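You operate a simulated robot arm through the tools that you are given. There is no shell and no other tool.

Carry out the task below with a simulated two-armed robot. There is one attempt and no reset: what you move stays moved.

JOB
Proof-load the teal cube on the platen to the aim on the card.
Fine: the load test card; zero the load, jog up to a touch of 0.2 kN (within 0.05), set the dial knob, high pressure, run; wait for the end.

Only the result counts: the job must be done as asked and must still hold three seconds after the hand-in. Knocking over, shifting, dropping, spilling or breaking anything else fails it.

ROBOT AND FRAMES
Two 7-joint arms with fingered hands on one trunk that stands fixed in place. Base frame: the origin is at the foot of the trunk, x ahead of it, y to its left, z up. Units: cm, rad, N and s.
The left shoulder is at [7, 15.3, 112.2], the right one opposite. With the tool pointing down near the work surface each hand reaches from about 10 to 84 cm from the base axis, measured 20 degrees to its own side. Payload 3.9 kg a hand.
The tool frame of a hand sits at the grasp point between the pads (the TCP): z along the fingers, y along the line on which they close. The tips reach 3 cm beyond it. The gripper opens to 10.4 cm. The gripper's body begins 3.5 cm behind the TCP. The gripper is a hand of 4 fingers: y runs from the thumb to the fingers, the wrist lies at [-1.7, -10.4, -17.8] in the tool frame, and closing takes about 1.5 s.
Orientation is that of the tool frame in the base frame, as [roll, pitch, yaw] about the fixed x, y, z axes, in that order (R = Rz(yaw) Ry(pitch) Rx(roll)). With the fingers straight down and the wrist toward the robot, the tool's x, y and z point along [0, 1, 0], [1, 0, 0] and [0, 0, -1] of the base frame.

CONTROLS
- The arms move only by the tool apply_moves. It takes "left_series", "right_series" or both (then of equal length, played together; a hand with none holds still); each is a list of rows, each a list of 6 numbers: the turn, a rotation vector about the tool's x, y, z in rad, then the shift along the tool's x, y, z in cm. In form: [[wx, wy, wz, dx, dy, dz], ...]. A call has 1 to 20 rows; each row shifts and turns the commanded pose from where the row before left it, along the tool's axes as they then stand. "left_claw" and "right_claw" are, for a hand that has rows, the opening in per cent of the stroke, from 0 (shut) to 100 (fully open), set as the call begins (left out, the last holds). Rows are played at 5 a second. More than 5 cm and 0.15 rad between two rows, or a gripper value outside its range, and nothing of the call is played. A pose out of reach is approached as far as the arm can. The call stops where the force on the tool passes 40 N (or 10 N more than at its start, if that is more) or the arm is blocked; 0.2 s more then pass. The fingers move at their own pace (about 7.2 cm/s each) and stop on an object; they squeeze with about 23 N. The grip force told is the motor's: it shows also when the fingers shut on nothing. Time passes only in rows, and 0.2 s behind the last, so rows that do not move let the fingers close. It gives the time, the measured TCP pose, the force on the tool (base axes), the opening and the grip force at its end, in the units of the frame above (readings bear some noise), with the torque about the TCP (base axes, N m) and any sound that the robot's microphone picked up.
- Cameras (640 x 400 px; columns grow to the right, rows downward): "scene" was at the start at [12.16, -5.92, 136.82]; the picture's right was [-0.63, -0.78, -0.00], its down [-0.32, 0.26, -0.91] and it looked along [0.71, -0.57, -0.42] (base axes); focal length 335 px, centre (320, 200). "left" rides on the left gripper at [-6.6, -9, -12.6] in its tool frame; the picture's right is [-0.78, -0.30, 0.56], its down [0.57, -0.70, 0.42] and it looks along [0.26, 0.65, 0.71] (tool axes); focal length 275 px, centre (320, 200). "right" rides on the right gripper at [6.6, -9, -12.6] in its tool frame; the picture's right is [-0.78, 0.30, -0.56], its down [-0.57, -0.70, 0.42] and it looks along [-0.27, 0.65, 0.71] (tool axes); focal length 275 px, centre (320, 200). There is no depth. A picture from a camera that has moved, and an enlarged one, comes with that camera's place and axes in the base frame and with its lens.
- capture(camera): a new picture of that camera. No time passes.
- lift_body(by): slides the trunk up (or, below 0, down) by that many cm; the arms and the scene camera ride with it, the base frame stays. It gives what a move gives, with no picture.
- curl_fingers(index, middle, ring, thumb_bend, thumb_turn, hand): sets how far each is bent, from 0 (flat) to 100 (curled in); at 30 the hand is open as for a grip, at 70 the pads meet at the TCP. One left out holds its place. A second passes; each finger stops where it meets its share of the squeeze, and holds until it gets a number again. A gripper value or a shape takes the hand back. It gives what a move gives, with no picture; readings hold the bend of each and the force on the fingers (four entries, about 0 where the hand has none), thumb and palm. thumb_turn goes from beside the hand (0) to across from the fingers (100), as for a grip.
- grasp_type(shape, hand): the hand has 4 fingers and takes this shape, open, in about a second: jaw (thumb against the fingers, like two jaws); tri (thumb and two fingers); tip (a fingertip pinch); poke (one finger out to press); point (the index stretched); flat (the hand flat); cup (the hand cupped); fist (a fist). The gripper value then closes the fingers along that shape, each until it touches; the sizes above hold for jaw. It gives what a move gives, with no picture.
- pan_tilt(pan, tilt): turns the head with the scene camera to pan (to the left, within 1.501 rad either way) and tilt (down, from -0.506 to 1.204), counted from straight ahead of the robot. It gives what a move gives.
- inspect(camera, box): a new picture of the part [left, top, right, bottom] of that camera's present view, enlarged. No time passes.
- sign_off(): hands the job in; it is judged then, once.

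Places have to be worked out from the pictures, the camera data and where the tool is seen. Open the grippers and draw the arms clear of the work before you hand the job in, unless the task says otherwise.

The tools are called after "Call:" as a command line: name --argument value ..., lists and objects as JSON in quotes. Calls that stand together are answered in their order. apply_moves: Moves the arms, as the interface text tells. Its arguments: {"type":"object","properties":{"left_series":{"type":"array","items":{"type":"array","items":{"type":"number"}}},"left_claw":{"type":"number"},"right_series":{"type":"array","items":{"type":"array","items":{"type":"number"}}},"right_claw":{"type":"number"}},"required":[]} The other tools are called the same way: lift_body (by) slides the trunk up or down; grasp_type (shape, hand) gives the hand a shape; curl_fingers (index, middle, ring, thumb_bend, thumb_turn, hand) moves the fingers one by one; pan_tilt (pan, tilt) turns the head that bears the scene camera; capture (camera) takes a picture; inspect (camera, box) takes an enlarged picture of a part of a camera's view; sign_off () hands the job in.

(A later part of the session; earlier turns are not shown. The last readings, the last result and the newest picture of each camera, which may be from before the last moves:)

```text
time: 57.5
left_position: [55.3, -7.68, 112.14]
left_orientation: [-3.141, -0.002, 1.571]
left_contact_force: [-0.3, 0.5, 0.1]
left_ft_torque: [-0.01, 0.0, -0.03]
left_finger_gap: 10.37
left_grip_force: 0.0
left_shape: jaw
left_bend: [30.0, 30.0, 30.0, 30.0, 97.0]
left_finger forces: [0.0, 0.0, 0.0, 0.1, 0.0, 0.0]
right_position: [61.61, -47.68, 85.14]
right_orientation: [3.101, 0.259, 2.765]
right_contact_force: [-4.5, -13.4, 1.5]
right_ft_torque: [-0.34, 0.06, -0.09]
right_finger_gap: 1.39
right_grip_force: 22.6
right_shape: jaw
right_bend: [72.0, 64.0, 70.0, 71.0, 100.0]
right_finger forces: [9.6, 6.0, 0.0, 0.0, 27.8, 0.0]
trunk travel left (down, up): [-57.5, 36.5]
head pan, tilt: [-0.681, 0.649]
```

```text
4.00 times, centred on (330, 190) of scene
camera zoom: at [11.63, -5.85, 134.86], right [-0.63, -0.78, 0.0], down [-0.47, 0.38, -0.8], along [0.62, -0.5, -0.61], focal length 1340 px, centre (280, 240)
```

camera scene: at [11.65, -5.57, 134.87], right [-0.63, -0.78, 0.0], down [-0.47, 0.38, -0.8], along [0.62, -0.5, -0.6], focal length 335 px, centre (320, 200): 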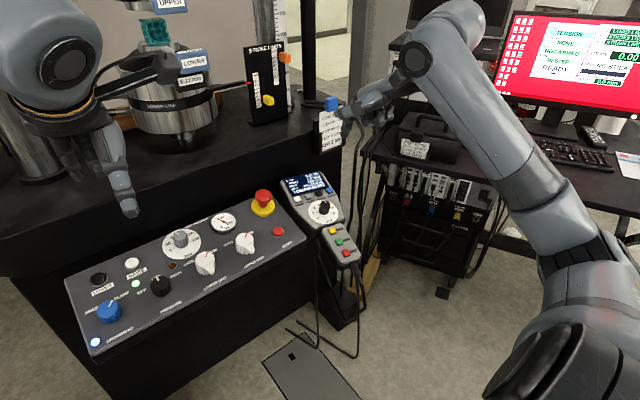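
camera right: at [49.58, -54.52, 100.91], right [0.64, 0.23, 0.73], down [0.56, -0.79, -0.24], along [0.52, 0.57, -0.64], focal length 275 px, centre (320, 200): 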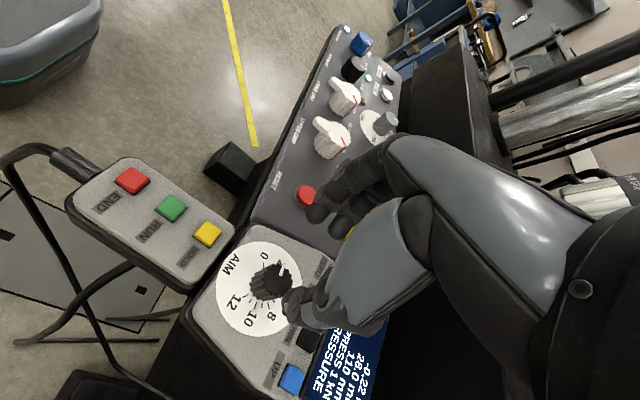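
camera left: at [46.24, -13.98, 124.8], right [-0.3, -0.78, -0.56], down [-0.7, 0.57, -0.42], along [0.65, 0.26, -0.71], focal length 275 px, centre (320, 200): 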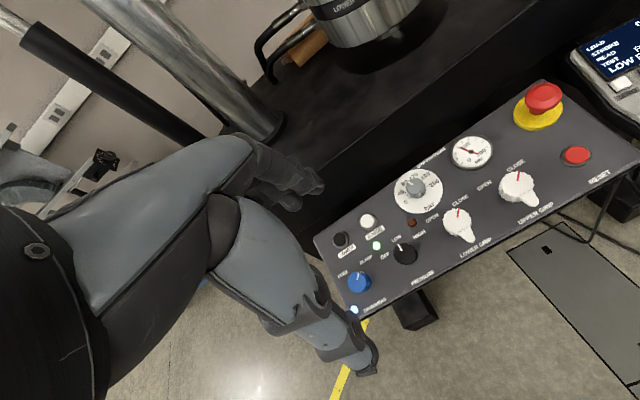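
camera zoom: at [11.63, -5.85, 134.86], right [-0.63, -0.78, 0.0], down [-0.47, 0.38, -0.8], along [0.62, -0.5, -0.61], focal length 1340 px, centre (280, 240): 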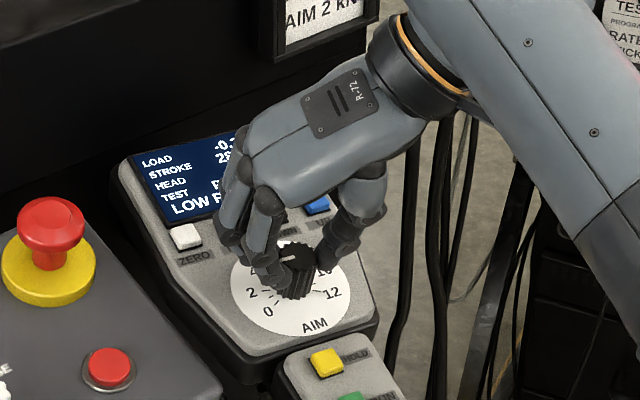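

Display reads PRESS 2 kN. Release, back off along the axis, and verify.

Call:
apply_moves --right_series '[[0, 0, 0, 0, 0, 0], [0, 0, 0, 0, 0, 0], [0, 0, 0, 0, 0, 0], [0, 0, 0, 0, 0, -0.5], [0, 0, 0, 0, 0, -2], [0, 0, 0, 0, 0, -3], [0, 0, 0, 0, 0, -4], [0, 0, 0, 0, -3, -3], [0, 0, 0, 0, 0, 0]]' --right_claw 45

Call:
inspect --camera "right" --box '[180, 180, 440, 400]'

Call:
inspect --camera "scene" --box '[280, 140, 380, 240]'

Call:
inspect --camera "scene" --box '[315, 190, 355, 230]'

```text
time: 59.5
left_position: [55.24, -7.53, 112.16]
left_orientation: [-3.14, 0.0, 1.569]
left_contact_force: [-0.6, 0.1, 0.3]
left_ft_torque: [-0.01, 0.0, -0.02]
left_finger_gap: 10.37
left_grip_force: 0.1
left_shape: jaw
left_bend: [30.0, 30.0, 30.0, 30.0, 97.0]
left_finger forces: [0.0, 0.0, 0.1, 0.0, 0.1, 0.1]
right_position: [57.41, -49.57, 97.1]
right_orientation: [3.101, 0.258, 2.763]
right_contact_force: [0.4, 0.5, -0.5]
right_ft_torque: [0.0, 0.03, 0.03]
right_finger_gap: 4.66
right_grip_force: 0.0
right_shape: jaw
right_bend: [74.0, 47.0, 43.0, 71.0, 100.0]
right_finger forces: [0.0, 0.1, 0.1, 0.1, 0.0, 0.0]
trunk travel left (down, up): [-57.5, 36.5]
head pan, tilt: [-0.681, 0.649]
```

```text
1.82 times, centred on (310, 290) of right
camera zoom: at [44.96, -54.9, 107.21], right [0.66, 0.03, 0.75], down [0.37, -0.88, -0.29], along [0.65, 0.47, -0.6], focal length 500 px, centre (338, 36)
```

zoom: 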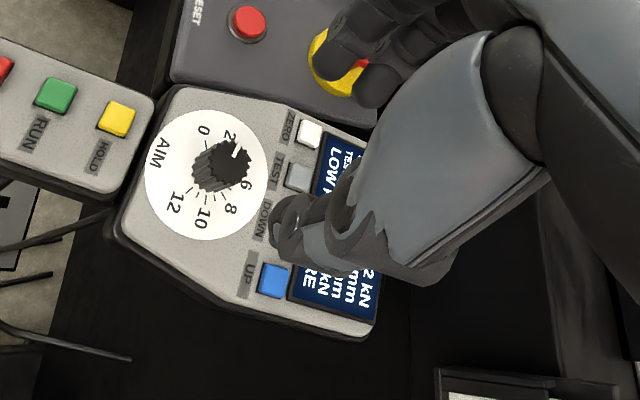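

```text
4.00 times, centred on (330, 190) of scene
camera zoom: at [11.82, -5.57, 134.85], right [-0.63, -0.78, 0.0], down [-0.47, 0.38, -0.8], along [0.62, -0.5, -0.6], focal length 1340 px, centre (280, 240)
```

zoom: 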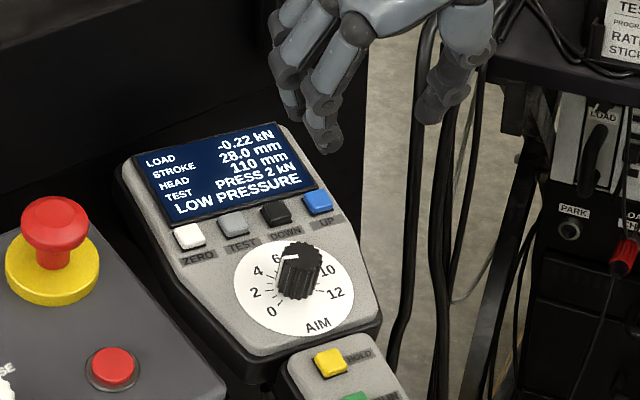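

```text
10.00 times, centred on (335, 210) of scene
camera zoom: at [11.82, -5.57, 134.85], right [-0.63, -0.78, 0.0], down [-0.47, 0.38, -0.8], along [0.62, -0.5, -0.6], focal length 3350 px, centre (170, 100)
```

zoom: 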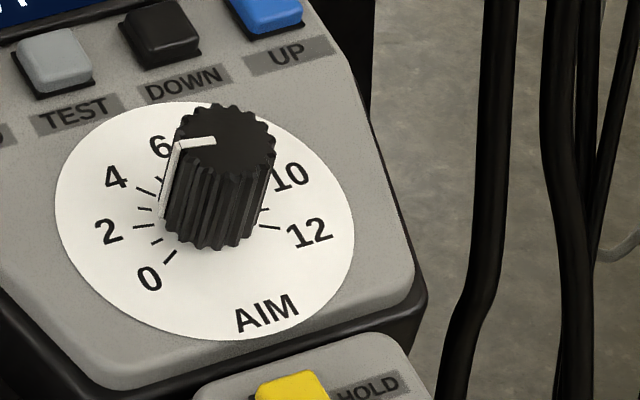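

Aim = 2 kN confirmed after release, load −0.22. Now the left hand goes to the PRESSURE knob (≈[65.2,-8.2,81.5], panel tilted ~15°); I'll approach partway, tilt, and look.

Call:
apply_moves --left_series '[[0, 0, 0, 0, 1.5, 4.5], [0, 0, 0, 0, 1.5, 4.5], [-0.128, -0.02, 0, 0, 1.5, 4.0], [-0.128, -0.02, 0, 0, 1.0, 4.0], [0, 0, 0, 0, 0, 0], [0, 0, 0, 0, 0, 0]]' --left_claw 60

Call:
capture --camera "left"

Call:
pan_tilt --pan -0.4 --tilt 0.75

Call:
capture --camera "scene"

```text
time: 61.0
left_position: [61.43, -7.64, 95.3]
left_orientation: [2.886, 0.04, 1.565]
left_contact_force: [0.9, -1.0, 0.2]
left_ft_torque: [0.02, 0.02, -0.03]
left_finger_gap: 6.28
left_grip_force: 0.0
left_shape: jaw
left_bend: [73.0, 40.0, 37.0, 63.0, 99.0]
left_finger forces: [0.0, 0.1, 0.0, 0.0, 0.0, 0.0]
right_position: [57.43, -49.71, 97.11]
right_orientation: [3.104, 0.258, 2.767]
right_contact_force: [0.1, -0.4, 0.3]
right_ft_torque: [-0.06, -0.02, 0.0]
right_finger_gap: 4.66
right_grip_force: 0.2
right_shape: jaw
right_bend: [74.0, 47.0, 43.0, 71.0, 100.0]
right_finger forces: [0.1, 0.0, 0.1, 0.1, 0.0, 0.0]
trunk travel left (down, up): [-57.5, 36.5]
head pan, tilt: [-0.681, 0.649]
```

```text
taken
camera left: at [49.35, -13.63, 105.41], right [-0.15, -0.8, -0.58], down [-0.57, 0.55, -0.61], along [0.81, 0.24, -0.54], focal length 275 px, centre (320, 200)
```

left: 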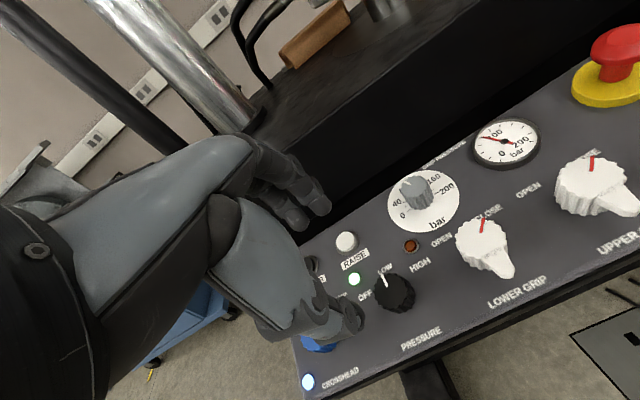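

```text
time: 61.7
left_position: [61.41, -7.66, 95.26]
left_orientation: [2.886, 0.038, 1.566]
left_contact_force: [0.8, -0.6, 0.5]
left_ft_torque: [0.03, -0.02, -0.04]
left_finger_gap: 6.25
left_grip_force: 0.1
left_shape: jaw
left_bend: [73.0, 40.0, 37.0, 63.0, 99.0]
left_finger forces: [0.1, 0.1, 0.0, 0.0, 0.0, 0.0]
right_position: [57.39, -49.67, 97.08]
right_orientation: [3.102, 0.262, 2.765]
right_contact_force: [0.0, 0.1, 0.5]
right_ft_torque: [0.01, -0.01, 0.03]
right_finger_gap: 4.65
right_grip_force: 0.0
right_shape: jaw
right_bend: [74.0, 47.0, 43.0, 71.0, 100.0]
right_finger forces: [0.1, 0.1, 0.1, 0.0, 0.0, 0.0]
trunk travel left (down, up): [-57.5, 36.5]
head pan, tilt: [-0.4, 0.75]
```

```text
taken
camera scene: at [12.63, -3.38, 134.0], right [-0.39, -0.92, 0.0], down [-0.63, 0.27, -0.73], along [0.67, -0.29, -0.68], focal length 335 px, centre (320, 200)
```

scene: 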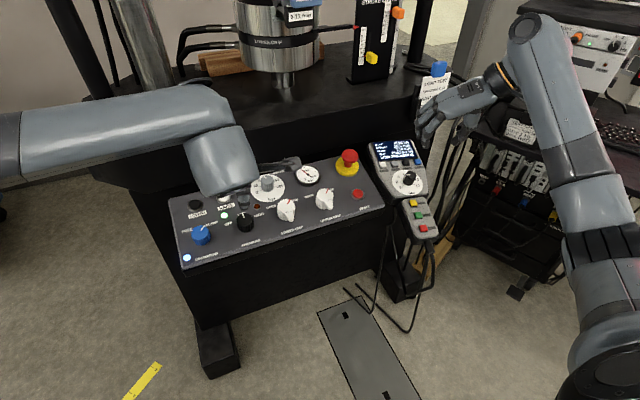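

Call:
inspect --camera "scene" --box '[170, 150, 330, 270]'

Call:
inspect --camera "left" --box '[260, 150, 500, 350]'

```text
3.33 times, centred on (250, 210) of scene
camera zoom: at [12.63, -3.38, 134.0], right [-0.39, -0.92, 0.0], down [-0.63, 0.27, -0.73], along [0.67, -0.29, -0.68], focal length 1117 px, centre (553, 167)
```

zoom: 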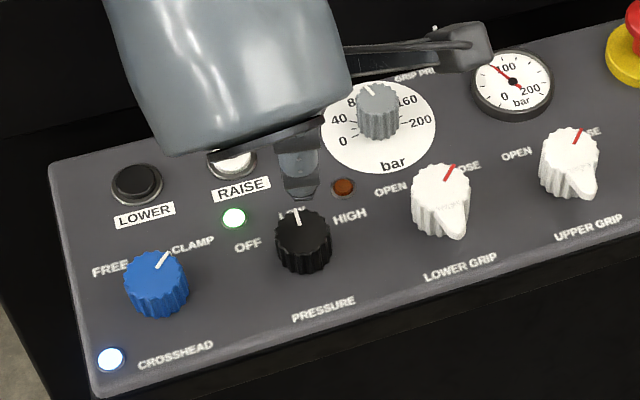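

```text
2.00 times, centred on (380, 250) of left
camera zoom: at [49.35, -13.63, 105.45], right [-0.15, -0.8, -0.58], down [-0.57, 0.55, -0.61], along [0.81, 0.24, -0.54], focal length 551 px, centre (200, 100)
```

zoom: 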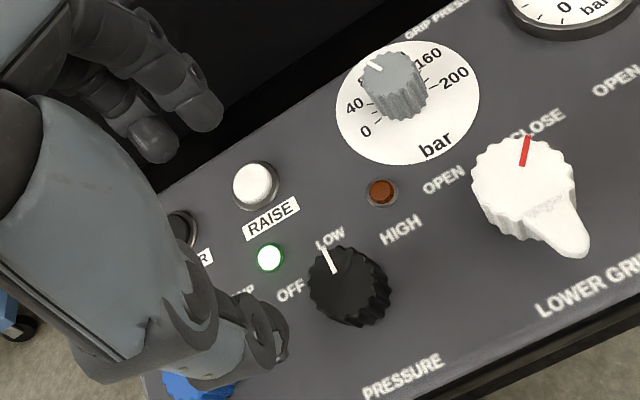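

Knob top triangulates to ≈[64.85,-8.0,82.05], and the hand is on its axis. I'll descend 8 cm along the tool axis and check.

Call:
apply_moves --left_series '[[0, 0, 0, 0, 0, 2.5], [0, 0, 0, 0, 0, 2.5], [0, 0, 0, 0, 0, 2.0], [0, 0, 0, 0, 0, 1.0], [0, 0, 0, 0, 0, 0]]'

Call:
inspect --camera "scene" --box '[170, 150, 330, 270]'

Call:
inspect --camera "left" --box '[200, 120, 440, 320]'

```text
time: 62.9
left_position: [63.37, -7.86, 87.75]
left_orientation: [2.886, 0.04, 1.566]
left_contact_force: [-0.5, -0.3, -0.3]
left_ft_torque: [0.01, -0.01, -0.02]
left_finger_gap: 6.28
left_grip_force: 0.0
left_shape: jaw
left_bend: [73.0, 40.0, 37.0, 63.0, 99.0]
left_finger forces: [0.1, 0.0, 0.0, 0.0, 0.0, 0.0]
right_position: [57.31, -49.64, 97.14]
right_orientation: [3.102, 0.26, 2.765]
right_contact_force: [0.6, -0.6, 0.1]
right_ft_torque: [0.0, 0.02, 0.02]
right_finger_gap: 4.64
right_grip_force: 0.0
right_shape: jaw
right_bend: [74.0, 47.0, 43.0, 71.0, 100.0]
right_finger forces: [0.1, 0.0, 0.0, 0.0, 0.0, 0.1]
trunk travel left (down, up): [-57.5, 36.5]
head pan, tilt: [-0.4, 0.75]
```

```text
3.33 times, centred on (250, 210) of scene
camera zoom: at [12.62, -3.36, 134.0], right [-0.39, -0.92, 0.0], down [-0.63, 0.27, -0.73], along [0.67, -0.28, -0.68], focal length 1117 px, centre (553, 167)
```

zoom: 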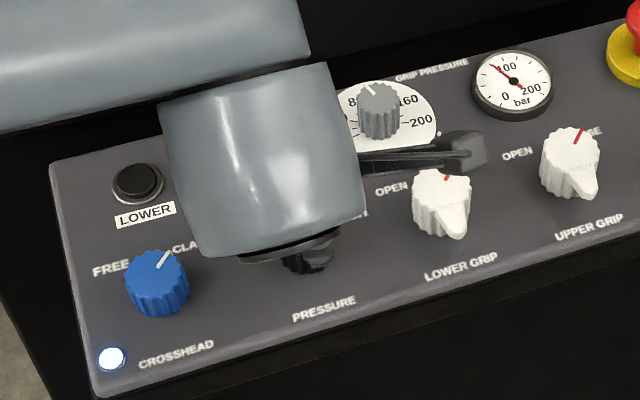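

```text
2.00 times, centred on (320, 220) of left
camera zoom: at [51.41, -13.9, 97.78], right [-0.15, -0.8, -0.58], down [-0.57, 0.55, -0.61], along [0.81, 0.24, -0.54], focal length 551 px, centre (320, 160)
```

zoom: 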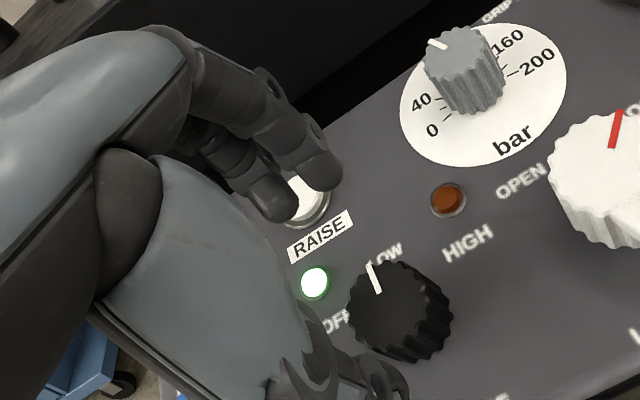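

The view mirrors the successful AIM-knob approach. RAISE is ~4 cm beyond the fingertips' landing spot. I'll descend 5 cm in steps.

Call:
apply_moves --left_series '[[0, 0, 0, 0, 0, 1.5], [0, 0, 0, 0, 0, 1.5], [0, 0, 0, 0, 0, 1.0], [0, 0, 0, 0, 0, 0.6], [0, 0, 0, 0, 0, 0.3], [0, 0, 0, 0, 0, 0]]'

Call:
inspect --camera "left" --box '[200, 120, 440, 320]'

Call:
inspect --camera "right" --box '[200, 0, 500, 200]'

```text
time: 64.3
left_position: [64.68, -8.15, 82.91]
left_orientation: [2.886, 0.042, 1.565]
left_contact_force: [-0.1, -0.7, -0.9]
left_ft_torque: [0.02, -0.01, -0.01]
left_finger_gap: 6.27
left_grip_force: 0.1
left_shape: jaw
left_bend: [73.0, 40.0, 37.0, 63.0, 99.0]
left_finger forces: [0.0, 0.0, 0.1, 0.1, 0.1, 0.0]
right_position: [57.52, -49.62, 96.98]
right_orientation: [3.101, 0.26, 2.765]
right_contact_force: [-0.8, -0.1, -0.6]
right_ft_torque: [-0.02, -0.02, -0.02]
right_finger_gap: 4.65
right_grip_force: 0.0
right_shape: jaw
right_bend: [74.0, 47.0, 43.0, 71.0, 100.0]
right_finger forces: [0.0, 0.0, 0.0, 0.0, 0.0, 0.0]
trunk travel left (down, up): [-57.5, 36.5]
head pan, tilt: [-0.4, 0.75]
```

```text
2.00 times, centred on (320, 220) of left
camera zoom: at [52.69, -14.09, 93.06], right [-0.15, -0.8, -0.58], down [-0.57, 0.55, -0.61], along [0.81, 0.24, -0.54], focal length 551 px, centre (320, 160)
```

zoom: 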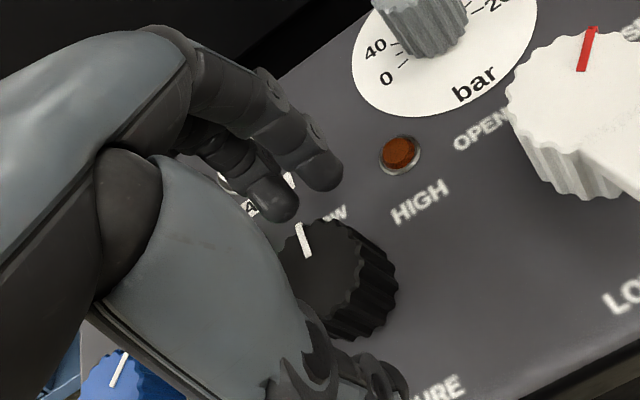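

```text
2.00 times, centred on (350, 100) of right
camera zoom: at [44.93, -54.91, 107.19], right [0.66, 0.03, 0.75], down [0.37, -0.88, -0.29], along [0.65, 0.47, -0.6], focal length 551 px, centre (260, 400)
```

zoom: 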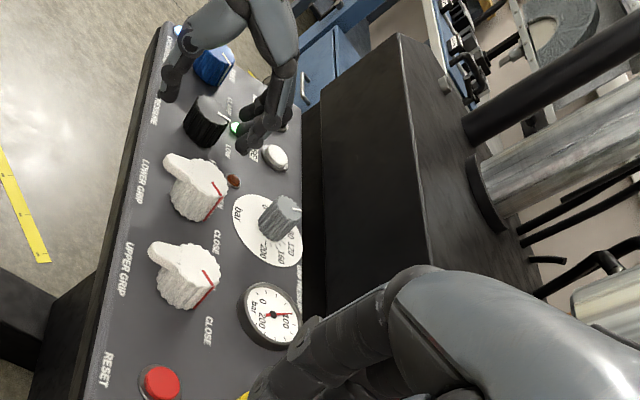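

The right camera gives a nice side view: knob between the left thumb and fingers. Close the left hand on it.

Call:
apply_moves --left_series '[[0, 0, 0, 0, 0, 0], [0, 0, 0, 0, 0, 0], [0, 0, 0, 0, 0, 0], [0, 0, 0, 0, 0, 0], [0, 0, 0, 0, 0, 0], [0, 0, 0, 0, 0, 0]]' --left_claw 10

Call:
inspect --camera "left" --box '[200, 120, 440, 320]'

Call:
inspect --camera "right" --box '[240, 0, 390, 110]'

```text
time: 65.7
left_position: [64.72, -8.18, 82.93]
left_orientation: [2.886, 0.039, 1.565]
left_contact_force: [-0.4, 0.3, -1.6]
left_ft_torque: [0.0, -0.01, 0.0]
left_finger_gap: 2.8
left_grip_force: 22.8
left_shape: jaw
left_bend: [74.0, 53.0, 59.0, 74.0, 100.0]
left_finger forces: [10.8, 7.9, 0.0, 0.0, 19.8, 0.1]
right_position: [57.39, -49.72, 97.1]
right_orientation: [3.102, 0.26, 2.766]
right_contact_force: [-0.3, 0.1, 0.9]
right_ft_torque: [-0.02, 0.0, 0.06]
right_finger_gap: 4.63
right_grip_force: 0.0
right_shape: jaw
right_bend: [74.0, 47.0, 43.0, 71.0, 100.0]
right_finger forces: [0.0, 0.1, 0.0, 0.0, 0.0, 0.0]
trunk travel left (down, up): [-57.5, 36.5]
head pan, tilt: [-0.4, 0.75]
```

```text
2.00 times, centred on (320, 220) of left
camera zoom: at [52.66, -14.12, 93.05], right [-0.15, -0.8, -0.58], down [-0.57, 0.55, -0.61], along [0.81, 0.24, -0.54], focal length 551 px, centre (320, 160)
```

zoom: 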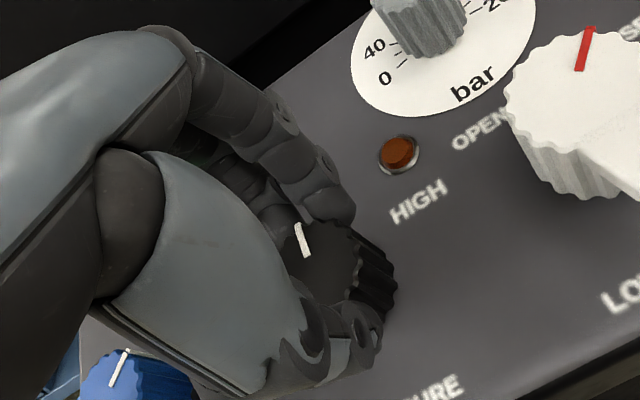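

```text
3.64 times, centred on (315, 55) of right
camera zoom: at [44.93, -54.92, 107.18], right [0.66, 0.03, 0.75], down [0.37, -0.88, -0.29], along [0.65, 0.47, -0.6], focal length 1001 px, centre (338, 727)
```

zoom: 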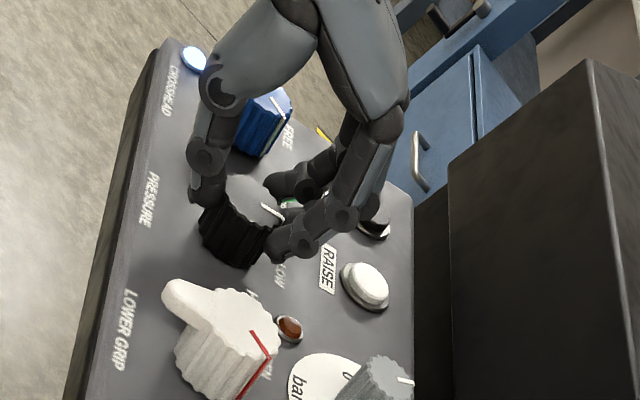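

Well centred grip (23 N, little side load). I'll turn clockwise toward HIGH in steps, watching clearance to the grip-pressure knob.

Call:
apply_moves --left_series '[[0, 0, 0.12, 0, 0, 0], [0, 0, 0.12, 0, 0, 0], [0, 0, 0.12, 0, 0, 0], [0, 0, 0, 0, 0, 0]]'

Call:
inspect --camera "left" --box '[200, 100, 480, 340]'

Call:
inspect --camera "right" --box '[240, 0, 390, 110]'

```text
time: 66.7
left_position: [64.54, -8.04, 82.91]
left_orientation: [2.889, -0.054, 1.216]
left_contact_force: [-6.4, 2.9, -1.6]
left_ft_torque: [0.09, 0.18, 0.07]
left_finger_gap: 2.8
left_grip_force: 22.7
left_shape: jaw
left_bend: [74.0, 54.0, 59.0, 74.0, 100.0]
left_finger forces: [9.9, 7.5, 0.1, 0.0, 23.9, 0.0]
right_position: [57.29, -49.51, 97.15]
right_orientation: [3.102, 0.26, 2.765]
right_contact_force: [-0.6, -0.5, -0.8]
right_ft_torque: [0.02, 0.05, 0.0]
right_finger_gap: 4.64
right_grip_force: 0.0
right_shape: jaw
right_bend: [74.0, 47.0, 43.0, 71.0, 100.0]
right_finger forces: [0.0, 0.0, 0.0, 0.0, 0.0, 0.0]
trunk travel left (down, up): [-57.5, 36.5]
head pan, tilt: [-0.4, 0.75]
```

```text
1.67 times, centred on (340, 220) of left
camera zoom: at [50.93, -10.47, 92.43], right [-0.4, -0.64, -0.65], down [-0.33, 0.76, -0.56], along [0.86, -0.01, -0.51], focal length 459 px, centre (287, 167)
```

zoom: 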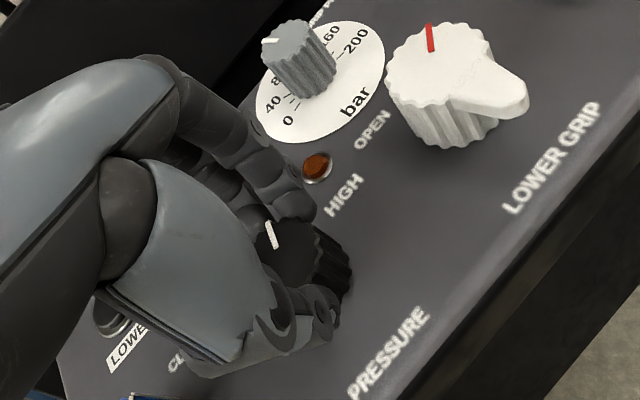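

```text
3.64 times, centred on (315, 55) of right
camera zoom: at [44.88, -54.86, 107.24], right [0.66, 0.03, 0.75], down [0.37, -0.88, -0.29], along [0.65, 0.47, -0.6], focal length 1001 px, centre (338, 727)
```

zoom: 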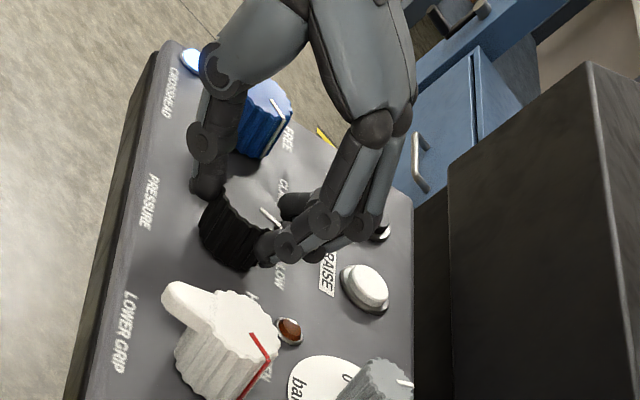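

The pointer stays fixed relative to the hand, so the knob is turning. Continue 0.36 rad.

Call:
apply_moves --left_series '[[0, 0, 0.12, 0, 0, 0], [0, 0, 0.12, 0, 0, 0], [0, 0, 0.12, 0, 0, 0], [0, 0, 0, 0, 0, 0]]'

Call:
inspect --camera "left" --box '[200, 100, 480, 340]'

Call:
inspect --camera "right" --box '[240, 0, 390, 110]'

Call:
inspect --camera "scene" --box '[350, 120, 450, 200]'

```text
time: 67.7
left_position: [64.54, -7.93, 82.85]
left_orientation: [2.92, -0.138, 0.866]
left_contact_force: [-8.3, 6.0, -2.6]
left_ft_torque: [0.26, 0.34, 0.06]
left_finger_gap: 2.78
left_grip_force: 22.6
left_shape: jaw
left_bend: [74.0, 55.0, 59.0, 74.0, 100.0]
left_finger forces: [9.2, 6.1, 0.1, 0.1, 25.7, 0.0]
right_position: [57.34, -49.59, 97.2]
right_orientation: [3.102, 0.26, 2.766]
right_contact_force: [-0.4, 0.6, 0.6]
right_ft_torque: [0.01, 0.01, 0.0]
right_finger_gap: 4.64
right_grip_force: 0.1
right_shape: jaw
right_bend: [74.0, 47.0, 43.0, 71.0, 100.0]
right_finger forces: [0.1, 0.0, 0.0, 0.0, 0.0, 0.1]
trunk travel left (down, up): [-57.5, 36.5]
head pan, tilt: [-0.4, 0.75]
```

```text
1.67 times, centred on (340, 220) of left
camera zoom: at [50.62, -6.45, 92.2], right [-0.57, -0.41, -0.71], down [-0.03, 0.87, -0.48], along [0.82, -0.25, -0.51], focal length 459 px, centre (287, 167)
```

zoom: 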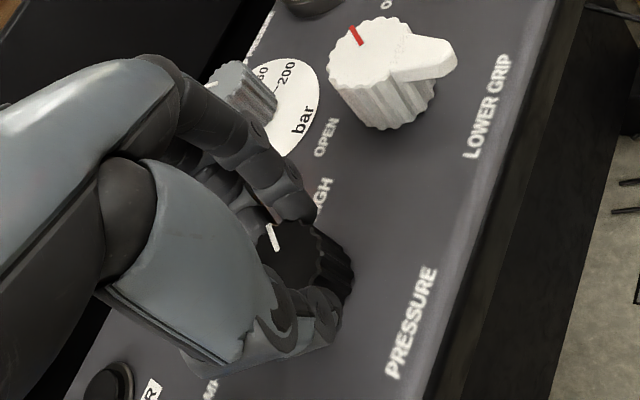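

```text
3.64 times, centred on (315, 55) of right
camera zoom: at [44.88, -54.8, 107.27], right [0.66, 0.03, 0.75], down [0.37, -0.88, -0.29], along [0.65, 0.47, -0.6], focal length 1001 px, centre (338, 727)
```

zoom: 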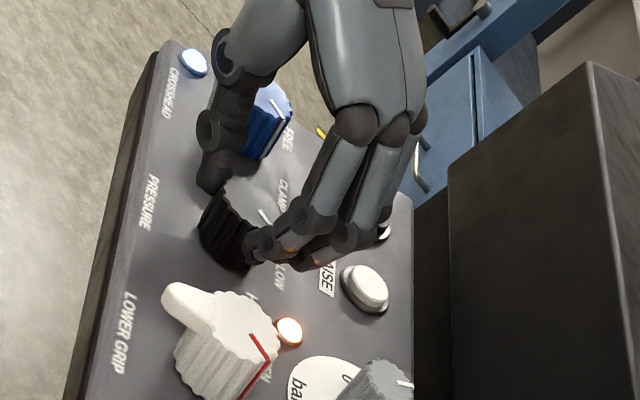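

```text
5.00 times, centred on (400, 160) of scene
camera zoom: at [12.54, -3.25, 134.01], right [-0.39, -0.92, 0.0], down [-0.63, 0.26, -0.73], along [0.67, -0.28, -0.68], focal length 1675 px, centre (-80, 400)
```

zoom: 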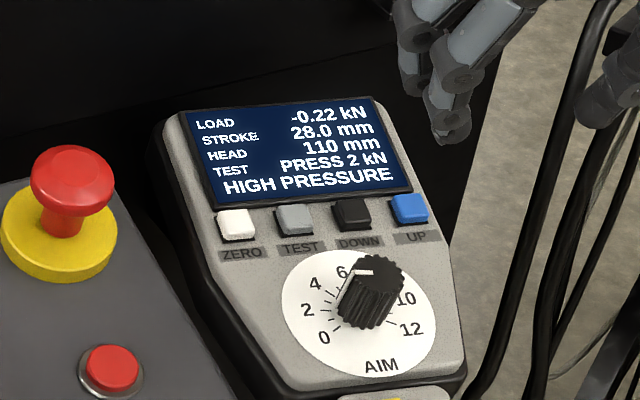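

Display shows HIGH PRESSURE and the lamp is lit. I'll turn a further 0.24 rad to seat it in the HIGH detent, then release and back off.

Call:
apply_moves --left_series '[[0, 0, 0.12, 0, 0, 0], [0, 0, 0.12, 0, 0, 0], [0, 0, 0, 0, 0, 0]]'

Call:
apply_moves --left_series '[[0, 0, 0, 0, 0, 0], [0, 0, 0, 0, 0, 0], [0, 0, 0, 0, 0, 0], [0, 0, 0, 0, 0, -0.5], [0, 0, 0, 0, 0, -1.5], [0, 0, 0, 0, 0, -3], [0, 0, 0, 0, 0, -4], [0, 0, 0, 0, 0, -4], [0, 0, 0, 0, 0, -4], [0, 0, 0, 0, 0, 0]]' --left_claw 60

Call:
inspect --camera "right" --box '[240, 0, 390, 110]'

Call:
capture --camera "scene"

Call:
inspect --camera "scene" --box '[350, 120, 450, 200]'

```text
time: 68.5
left_position: [64.49, -7.92, 82.89]
left_orientation: [2.948, -0.175, 0.687]
left_contact_force: [-9.2, 7.7, -3.4]
left_ft_torque: [0.32, 0.34, 0.1]
left_finger_gap: 2.76
left_grip_force: 22.5
left_shape: jaw
left_bend: [74.0, 55.0, 59.0, 74.0, 100.0]
left_finger forces: [9.6, 5.7, 0.1, 0.1, 26.1, 0.0]
left hand out of reach, approached as far as the arm can: row 2
right_position: [57.27, -49.6, 97.13]
right_orientation: [3.102, 0.261, 2.767]
right_contact_force: [-0.5, -0.1, -0.5]
right_ft_torque: [-0.02, 0.0, 0.02]
right_finger_gap: 4.63
right_grip_force: 0.2
right_shape: jaw
right_bend: [74.0, 47.0, 43.0, 71.0, 100.0]
right_finger forces: [0.0, 0.0, 0.0, 0.0, 0.0, 0.0]
trunk travel left (down, up): [-57.5, 36.5]
head pan, tilt: [-0.4, 0.75]
```

```text
time: 70.7
left_position: [60.38, -7.6, 99.37]
left_orientation: [2.951, -0.174, 0.686]
left_contact_force: [-0.2, 0.4, 0.0]
left_ft_torque: [0.01, 0.03, 0.0]
left_finger_gap: 6.2
left_grip_force: 0.0
left_shape: jaw
left_bend: [73.0, 41.0, 37.0, 63.0, 99.0]
left_finger forces: [0.1, 0.1, 0.0, 0.0, 0.0, 0.0]
right_position: [57.48, -49.67, 97.08]
right_orientation: [3.103, 0.259, 2.764]
right_contact_force: [0.5, 0.5, -0.4]
right_ft_torque: [0.01, 0.01, 0.0]
right_finger_gap: 4.65
right_grip_force: 0.0
right_shape: jaw
right_bend: [74.0, 47.0, 43.0, 71.0, 100.0]
right_finger forces: [0.0, 0.0, 0.0, 0.0, 0.0, 0.0]
trunk travel left (down, up): [-57.5, 36.5]
head pan, tilt: [-0.4, 0.75]
```

```text
3.64 times, centred on (315, 55) of right
camera zoom: at [44.98, -54.91, 107.16], right [0.66, 0.03, 0.75], down [0.37, -0.88, -0.29], along [0.65, 0.47, -0.6], focal length 1001 px, centre (338, 727)
```

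zoom: 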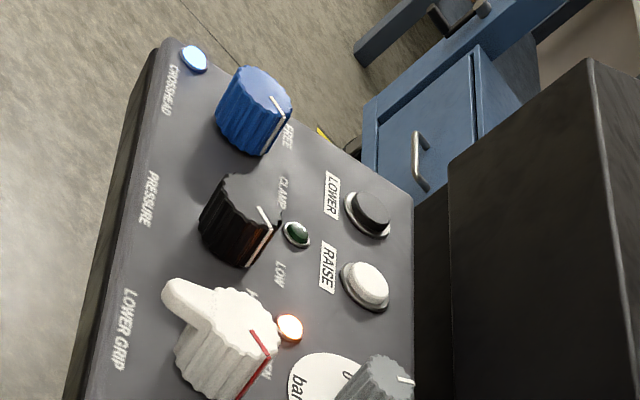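

```text
taken
camera scene: at [12.7, -3.37, 133.99], right [-0.39, -0.92, 0.0], down [-0.63, 0.27, -0.73], along [0.67, -0.28, -0.68], focal length 335 px, centre (320, 200)
```

scene: 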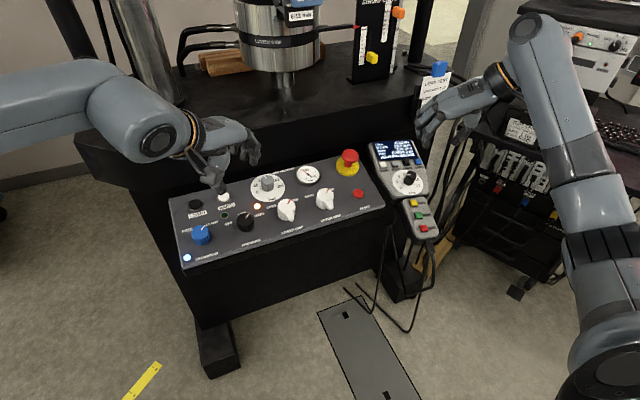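

```text
5.00 times, centred on (400, 160) of scene
camera zoom: at [12.7, -3.37, 133.99], right [-0.39, -0.92, 0.0], down [-0.63, 0.27, -0.73], along [0.67, -0.28, -0.68], focal length 1675 px, centre (-80, 400)
```

zoom: 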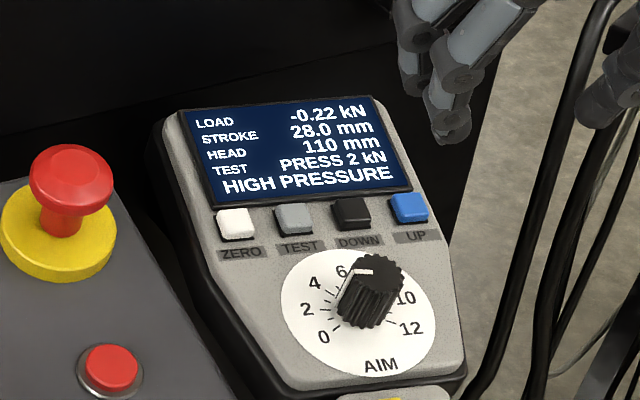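

HIGH PRESSURE holds, load −0.22 kN, aim 2 kN. Now I'll turn the right hand back upright, take the point shape again, and also draw the left hand up and away.

Call:
apply_moves --right_series '[[0, 0, 0.12, 0, 0, -0.3], [0, 0, 0.12, 0, 0, -0.3], [0, 0, 0.12, 0, 0, 0], [0, 0, 0.12, 0, 0, 0], [0, 0, 0.12, 0, 0, 0], [0, 0, 0.12, 0, 0, 0], [0, 0, 0.12, 0, 0, 0], [0, 0, 0.12, 0, 0, 0], [0, 0, 0.12, 0, 0, 0], [0, 0, 0.12, 0, 0, 0], [0.128, 0.029, 0, 0, 0, 0], [0.128, 0.029, 0, 0, 0, 0], [0, 0, 0, 0, 0, 0]]' --left_series '[[0, 0, -0.12, 0, 0, -2], [0, 0, -0.12, 0, 0, -2], [0, 0, -0.12, 0, 0, -2], [0, 0, -0.12, 0, 0, -2], [0, 0, -0.12, 0, 0, -1], [0, 0, -0.12, 0, 0, -1], [0, 0, -0.12, 0, -1, 0], [0, 0, 0, 0, -1, 0], [0.128, 0.02, 0, 0, -1, 0], [0.128, 0.02, 0, 0, -1, 0], [0, 0, 0, 0, -1, 0], [0, 0, 0, 0, 0, 0], [0, 0, 0, 0, 0, 0]]'

Call:
grasp_type --shape "point" --hand "right"

Call:
capture --camera "scene"

```text
time: 73.5
left_position: [52.94, -6.63, 108.11]
left_orientation: [3.141, -0.015, 1.511]
left_contact_force: [-0.6, 0.6, 0.0]
left_ft_torque: [0.0, -0.01, 0.04]
left_finger_gap: 6.19
left_grip_force: 0.1
left_shape: jaw
left_bend: [73.0, 41.0, 37.0, 63.0, 99.0]
left_finger forces: [0.0, 0.1, 0.0, 0.0, 0.0, 0.1]
right_position: [57.27, -49.62, 97.75]
right_orientation: [3.141, -0.001, 1.568]
right_contact_force: [-0.2, -0.3, -0.3]
right_ft_torque: [-0.03, 0.01, 0.0]
right_finger_gap: 4.66
right_grip_force: 0.1
right_shape: jaw
right_bend: [74.0, 47.0, 43.0, 71.0, 100.0]
right_finger forces: [0.1, 0.1, 0.0, 0.0, 0.0, 0.0]
trunk travel left (down, up): [-57.5, 36.5]
head pan, tilt: [-0.4, 0.75]
```

```text
time: 74.4
left_position: [52.96, -6.57, 108.01]
left_orientation: [3.14, -0.016, 1.512]
left_contact_force: [0.4, -0.1, -0.3]
left_ft_torque: [-0.03, -0.02, -0.01]
left_finger_gap: 6.18
left_grip_force: 0.1
left_shape: jaw
left_bend: [73.0, 41.0, 37.0, 63.0, 99.0]
left_finger forces: [0.0, 0.1, 0.0, 0.0, 0.0, 0.1]
right_position: [57.39, -49.55, 97.77]
right_orientation: [-3.142, 0.0, 1.569]
right_contact_force: [-0.5, -0.6, 0.0]
right_ft_torque: [-0.01, -0.02, -0.01]
right_finger_gap: 9.59
right_grip_force: 0.1
right_shape: point
right_bend: [20.0, 100.0, 100.0, 99.0, 87.0]
right_finger forces: [0.0, 0.0, 0.0, 0.0, 0.0, 0.0]
trunk travel left (down, up): [-57.5, 36.5]
head pan, tilt: [-0.4, 0.75]
```

```text
taken
camera scene: at [12.64, -3.36, 134.0], right [-0.39, -0.92, 0.0], down [-0.63, 0.27, -0.73], along [0.67, -0.28, -0.68], focal length 335 px, centre (320, 200)
```

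scene: 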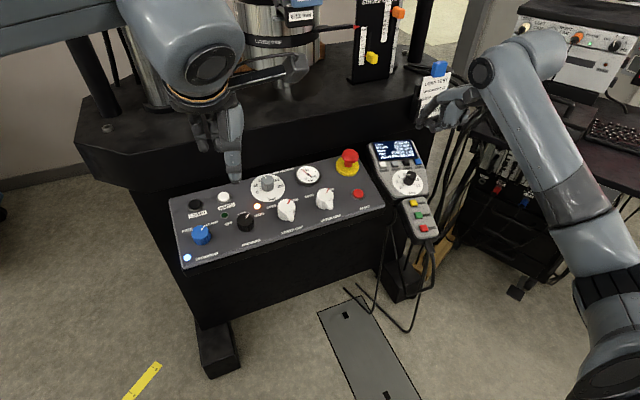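

Now move the index tip over RUN (TCP ≈ [47.3,-46.7,85]) and check alignment.

Call:
apply_moves --right_series '[[0, 0, 0, 0.95, -3.35, 0], [0, 0, 0, 0.95, -3.35, 0], [0, 0, 0, 0.95, -3.35, 2], [0, 0, 0, 0, 0, 4], [0, 0, 0, 0, 0, 4], [0, 0, 0, 0, 0, 2.5], [0, 0, 0, 0, 0, 0]]'

Call:
inspect --camera "scene" --box '[360, 130, 480, 260]'

Call:
inspect --camera "right" --box '[220, 120, 420, 280]'

```text
time: 76.0
left_position: [52.93, -6.7, 108.17]
left_orientation: [3.141, -0.016, 1.511]
left_contact_force: [0.4, -0.5, 0.5]
left_ft_torque: [-0.02, -0.01, 0.0]
left_finger_gap: 6.2
left_grip_force: 0.0
left_shape: jaw
left_bend: [73.0, 41.0, 37.0, 63.0, 99.0]
left_finger forces: [0.1, 0.0, 0.1, 0.0, 0.0, 0.0]
right_position: [47.28, -46.78, 85.28]
right_orientation: [-3.141, 0.001, 1.572]
right_contact_force: [0.7, 0.0, 0.2]
right_ft_torque: [0.0, 0.0, 0.01]
right_finger_gap: 9.61
right_grip_force: 0.1
right_shape: point
right_bend: [20.0, 100.0, 100.0, 99.0, 87.0]
right_finger forces: [0.0, 0.0, 0.1, 0.0, 0.1, 0.0]
trunk travel left (down, up): [-57.5, 36.5]
head pan, tilt: [-0.4, 0.75]
```

```text
3.08 times, centred on (420, 195) of scene
camera zoom: at [12.65, -3.35, 134.0], right [-0.39, -0.92, 0.0], down [-0.63, 0.27, -0.73], along [0.67, -0.28, -0.68], focal length 1031 px, centre (12, 215)
```

zoom: 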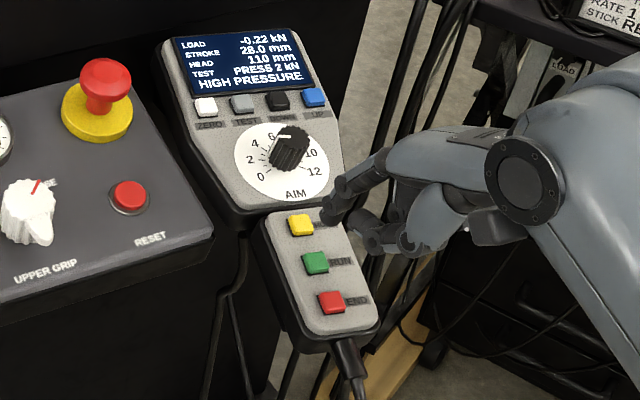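

```text
2.50 times, centred on (320, 200) of right
camera zoom: at [38.25, -40.03, 97.8], right [0.3, -0.78, 0.56], down [-0.7, -0.57, -0.42], along [0.65, -0.27, -0.71], focal length 688 px, centre (320, 200)
```

zoom: 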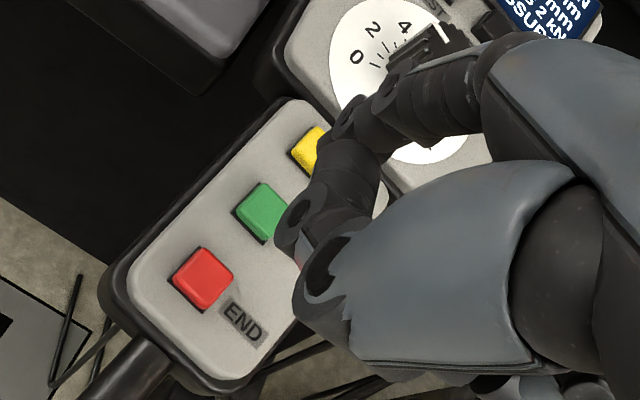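

The predicted landing is on RUN. Descend most of the way and recheck.

Call:
apply_moves --right_series '[[0, 0, 0, 0, 0, 1.5], [0, 0, 0, 0, 0, 1.2], [0, 0, 0, 0, 0, 0.8], [0, 0, 0, 0, 0, 0]]'

Call:
inspect --camera "scene" --box '[380, 160, 470, 250]'

Call:
inspect --camera "right" --box '[220, 120, 420, 280]'

```text
time: 77.0
left_position: [53.03, -6.61, 108.06]
left_orientation: [3.14, -0.016, 1.513]
left_contact_force: [-0.2, -0.1, -1.1]
left_ft_torque: [-0.01, -0.01, 0.02]
left_finger_gap: 6.22
left_grip_force: 0.0
left_shape: jaw
left_bend: [73.0, 41.0, 37.0, 63.0, 99.0]
left_finger forces: [0.1, 0.1, 0.0, 0.0, 0.1, 0.0]
right_position: [47.39, -46.68, 81.61]
right_orientation: [3.141, -0.001, 1.57]
right_contact_force: [0.3, -0.5, 0.0]
right_ft_torque: [0.01, 0.01, -0.02]
right_finger_gap: 9.59
right_grip_force: 0.1
right_shape: point
right_bend: [20.0, 100.0, 100.0, 99.0, 87.0]
right_finger forces: [0.0, 0.0, 0.0, 0.1, 0.0, 0.0]
trunk travel left (down, up): [-57.5, 36.5]
head pan, tilt: [-0.4, 0.75]
```

```text
4.44 times, centred on (425, 205) of scene
camera zoom: at [12.63, -3.35, 134.0], right [-0.39, -0.92, 0.0], down [-0.63, 0.27, -0.73], along [0.67, -0.28, -0.68], focal length 1489 px, centre (-147, 178)
```

zoom: 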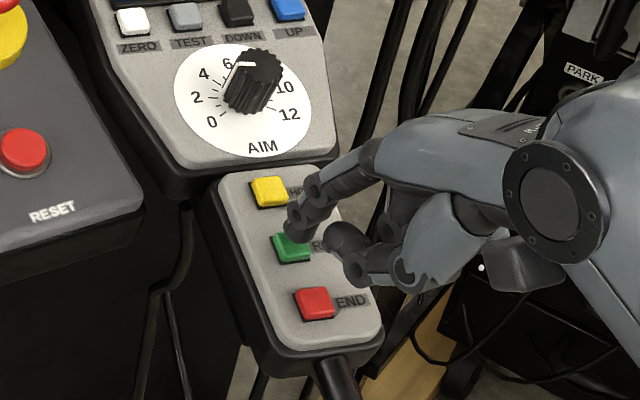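

```text
2.50 times, centred on (320, 200) of right
camera zoom: at [38.22, -40.06, 94.28], right [0.3, -0.78, 0.56], down [-0.7, -0.57, -0.42], along [0.65, -0.27, -0.71], focal length 688 px, centre (320, 200)
```

zoom: 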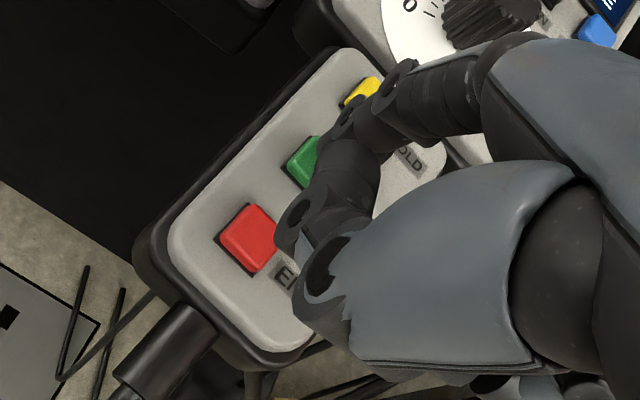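

Tip just above RUN. Press down ~1.1 cm, then release slightly.

Call:
apply_moves --right_series '[[0, 0, 0, 0, 0, 0.6], [0, 0, 0, 0, 0, 0.3], [0, 0, 0, 0, 0, 0.2], [0, 0, 0, 0, 0, 0]]'

Call:
inspect --camera "scene" --box '[350, 120, 470, 240]'

```text
time: 78.0
left_position: [52.78, -6.62, 108.15]
left_orientation: [3.139, -0.012, 1.51]
left_contact_force: [0.6, 0.4, -0.7]
left_ft_torque: [-0.02, -0.01, -0.03]
left_finger_gap: 6.19
left_grip_force: 0.1
left_shape: jaw
left_bend: [73.0, 41.0, 37.0, 63.0, 99.0]
left_finger forces: [0.0, 0.0, 0.0, 0.0, 0.1, 0.0]
right_position: [47.27, -46.7, 80.87]
right_orientation: [3.137, 0.002, 1.568]
right_contact_force: [-2.8, -0.5, 9.5]
right_ft_torque: [0.15, -0.62, 0.05]
right_finger_gap: 0.01
right_grip_force: 0.0
right_shape: point
right_bend: [19.0, 100.0, 100.0, 99.0, 87.0]
right_finger forces: [10.2, 0.1, 0.1, 0.0, 0.0, 0.0]
trunk travel left (down, up): [-57.5, 36.5]
head pan, tilt: [-0.4, 0.75]
heard: click
```

```text
3.33 times, centred on (410, 180) of scene
camera zoom: at [12.44, -3.25, 134.03], right [-0.39, -0.92, 0.0], down [-0.63, 0.27, -0.73], along [0.67, -0.29, -0.68], focal length 1117 px, centre (20, 267)
```

zoom: 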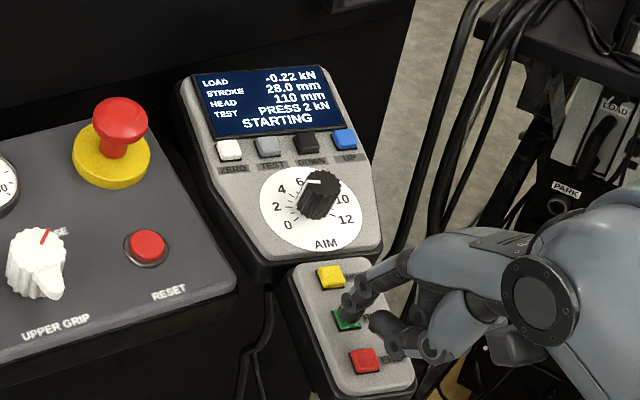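

RUN clicked and the display shows STARTING. I'll lift the hand clear and wait.

Call:
apply_moves --right_series '[[0, 0, 0, 0, 0, -1.5], [0, 0, 0, 0, 0, -4], [0, 0, 0, 0, -2, -4], [0, 0, 0, 0, -2, -4], [0, 0, 0, 0, 0, 0], [0, 0, 0, 0, 0, 0]]'

Call:
inspect --camera "scene" --box '[350, 120, 470, 240]'

```text
time: 79.4
left_position: [52.92, -6.59, 108.16]
left_orientation: [3.139, -0.016, 1.51]
left_contact_force: [0.7, -0.4, -0.5]
left_ft_torque: [0.02, -0.03, 0.02]
left_finger_gap: 6.18
left_grip_force: 0.2
left_shape: jaw
left_bend: [73.0, 41.0, 37.0, 63.0, 99.0]
left_finger forces: [0.1, 0.0, 0.1, 0.1, 0.1, 0.0]
right_position: [43.33, -46.78, 94.11]
right_orientation: [-3.141, 0.0, 1.572]
right_contact_force: [0.5, -0.7, 0.1]
right_ft_torque: [0.04, 0.04, 0.0]
right_finger_gap: 0.02
right_grip_force: 0.0
right_shape: point
right_bend: [20.0, 100.0, 100.0, 99.0, 87.0]
right_finger forces: [0.0, 0.1, 0.0, 0.0, 0.1, 0.0]
trunk travel left (down, up): [-57.5, 36.5]
head pan, tilt: [-0.4, 0.75]
```

```text
3.33 times, centred on (410, 180) of scene
camera zoom: at [12.61, -3.35, 134.0], right [-0.39, -0.92, 0.0], down [-0.63, 0.27, -0.73], along [0.67, -0.28, -0.68], focal length 1117 px, centre (20, 267)
```

zoom: 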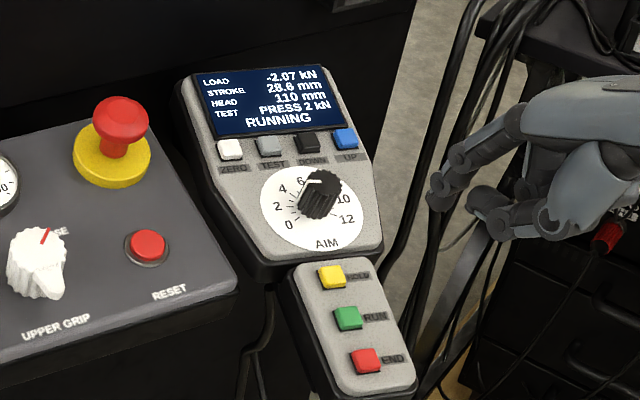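

Running, −2.07 kN. Waiting for the end, while drawing the right arm back.

Call:
apply_moves --right_series '[[0, 0, 0, 0, -1, -3], [0, 0, 0, 0, -1, -3], [0, 0, 0, 0, -1, -3], [0, 0, 0, 0, -1, -3], [0, 0, 0, 0, 0, 0], [0, 0, 0, 0, 0, 0], [0, 0, 0, 0, 0, 0], [0, 0, 0, 0, 0, 0], [0, 0, 0, 0, 0, 0], [0, 0, 0, 0, 0, 0]]'

Call:
inspect --camera "scene" --box '[350, 120, 470, 240]'

```text
time: 81.6
left_position: [52.98, -6.72, 108.08]
left_orientation: [3.139, -0.017, 1.51]
left_contact_force: [0.1, 0.4, -0.8]
left_ft_torque: [0.01, -0.02, 0.0]
left_finger_gap: 6.19
left_grip_force: 0.0
left_shape: jaw
left_bend: [73.0, 41.0, 37.0, 63.0, 99.0]
left_finger forces: [0.0, 0.0, 0.0, 0.0, 0.0, 0.0]
right_position: [39.36, -46.71, 106.28]
right_orientation: [3.141, 0.001, 1.569]
right_contact_force: [-0.6, 0.4, 0.3]
right_ft_torque: [-0.01, -0.02, 0.0]
right_finger_gap: 0.0
right_grip_force: 0.1
right_shape: point
right_bend: [20.0, 100.0, 100.0, 99.0, 87.0]
right_finger forces: [0.0, 0.0, 0.0, 0.1, 0.1, 0.1]
trunk travel left (down, up): [-57.5, 36.5]
head pan, tilt: [-0.4, 0.75]
```

```text
3.33 times, centred on (410, 180) of scene
camera zoom: at [12.63, -3.36, 134.0], right [-0.39, -0.92, 0.0], down [-0.63, 0.27, -0.73], along [0.67, -0.28, -0.68], focal length 1117 px, centre (20, 267)
```

zoom: 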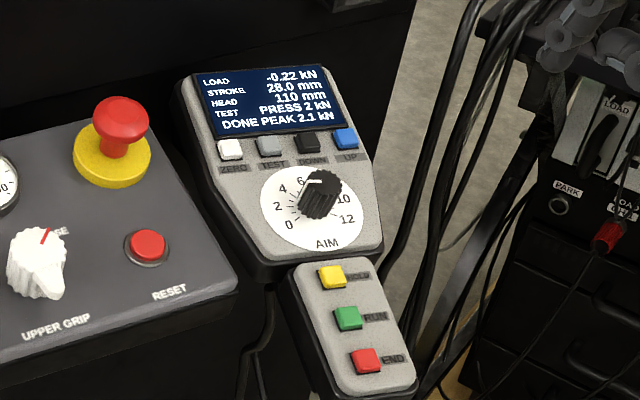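

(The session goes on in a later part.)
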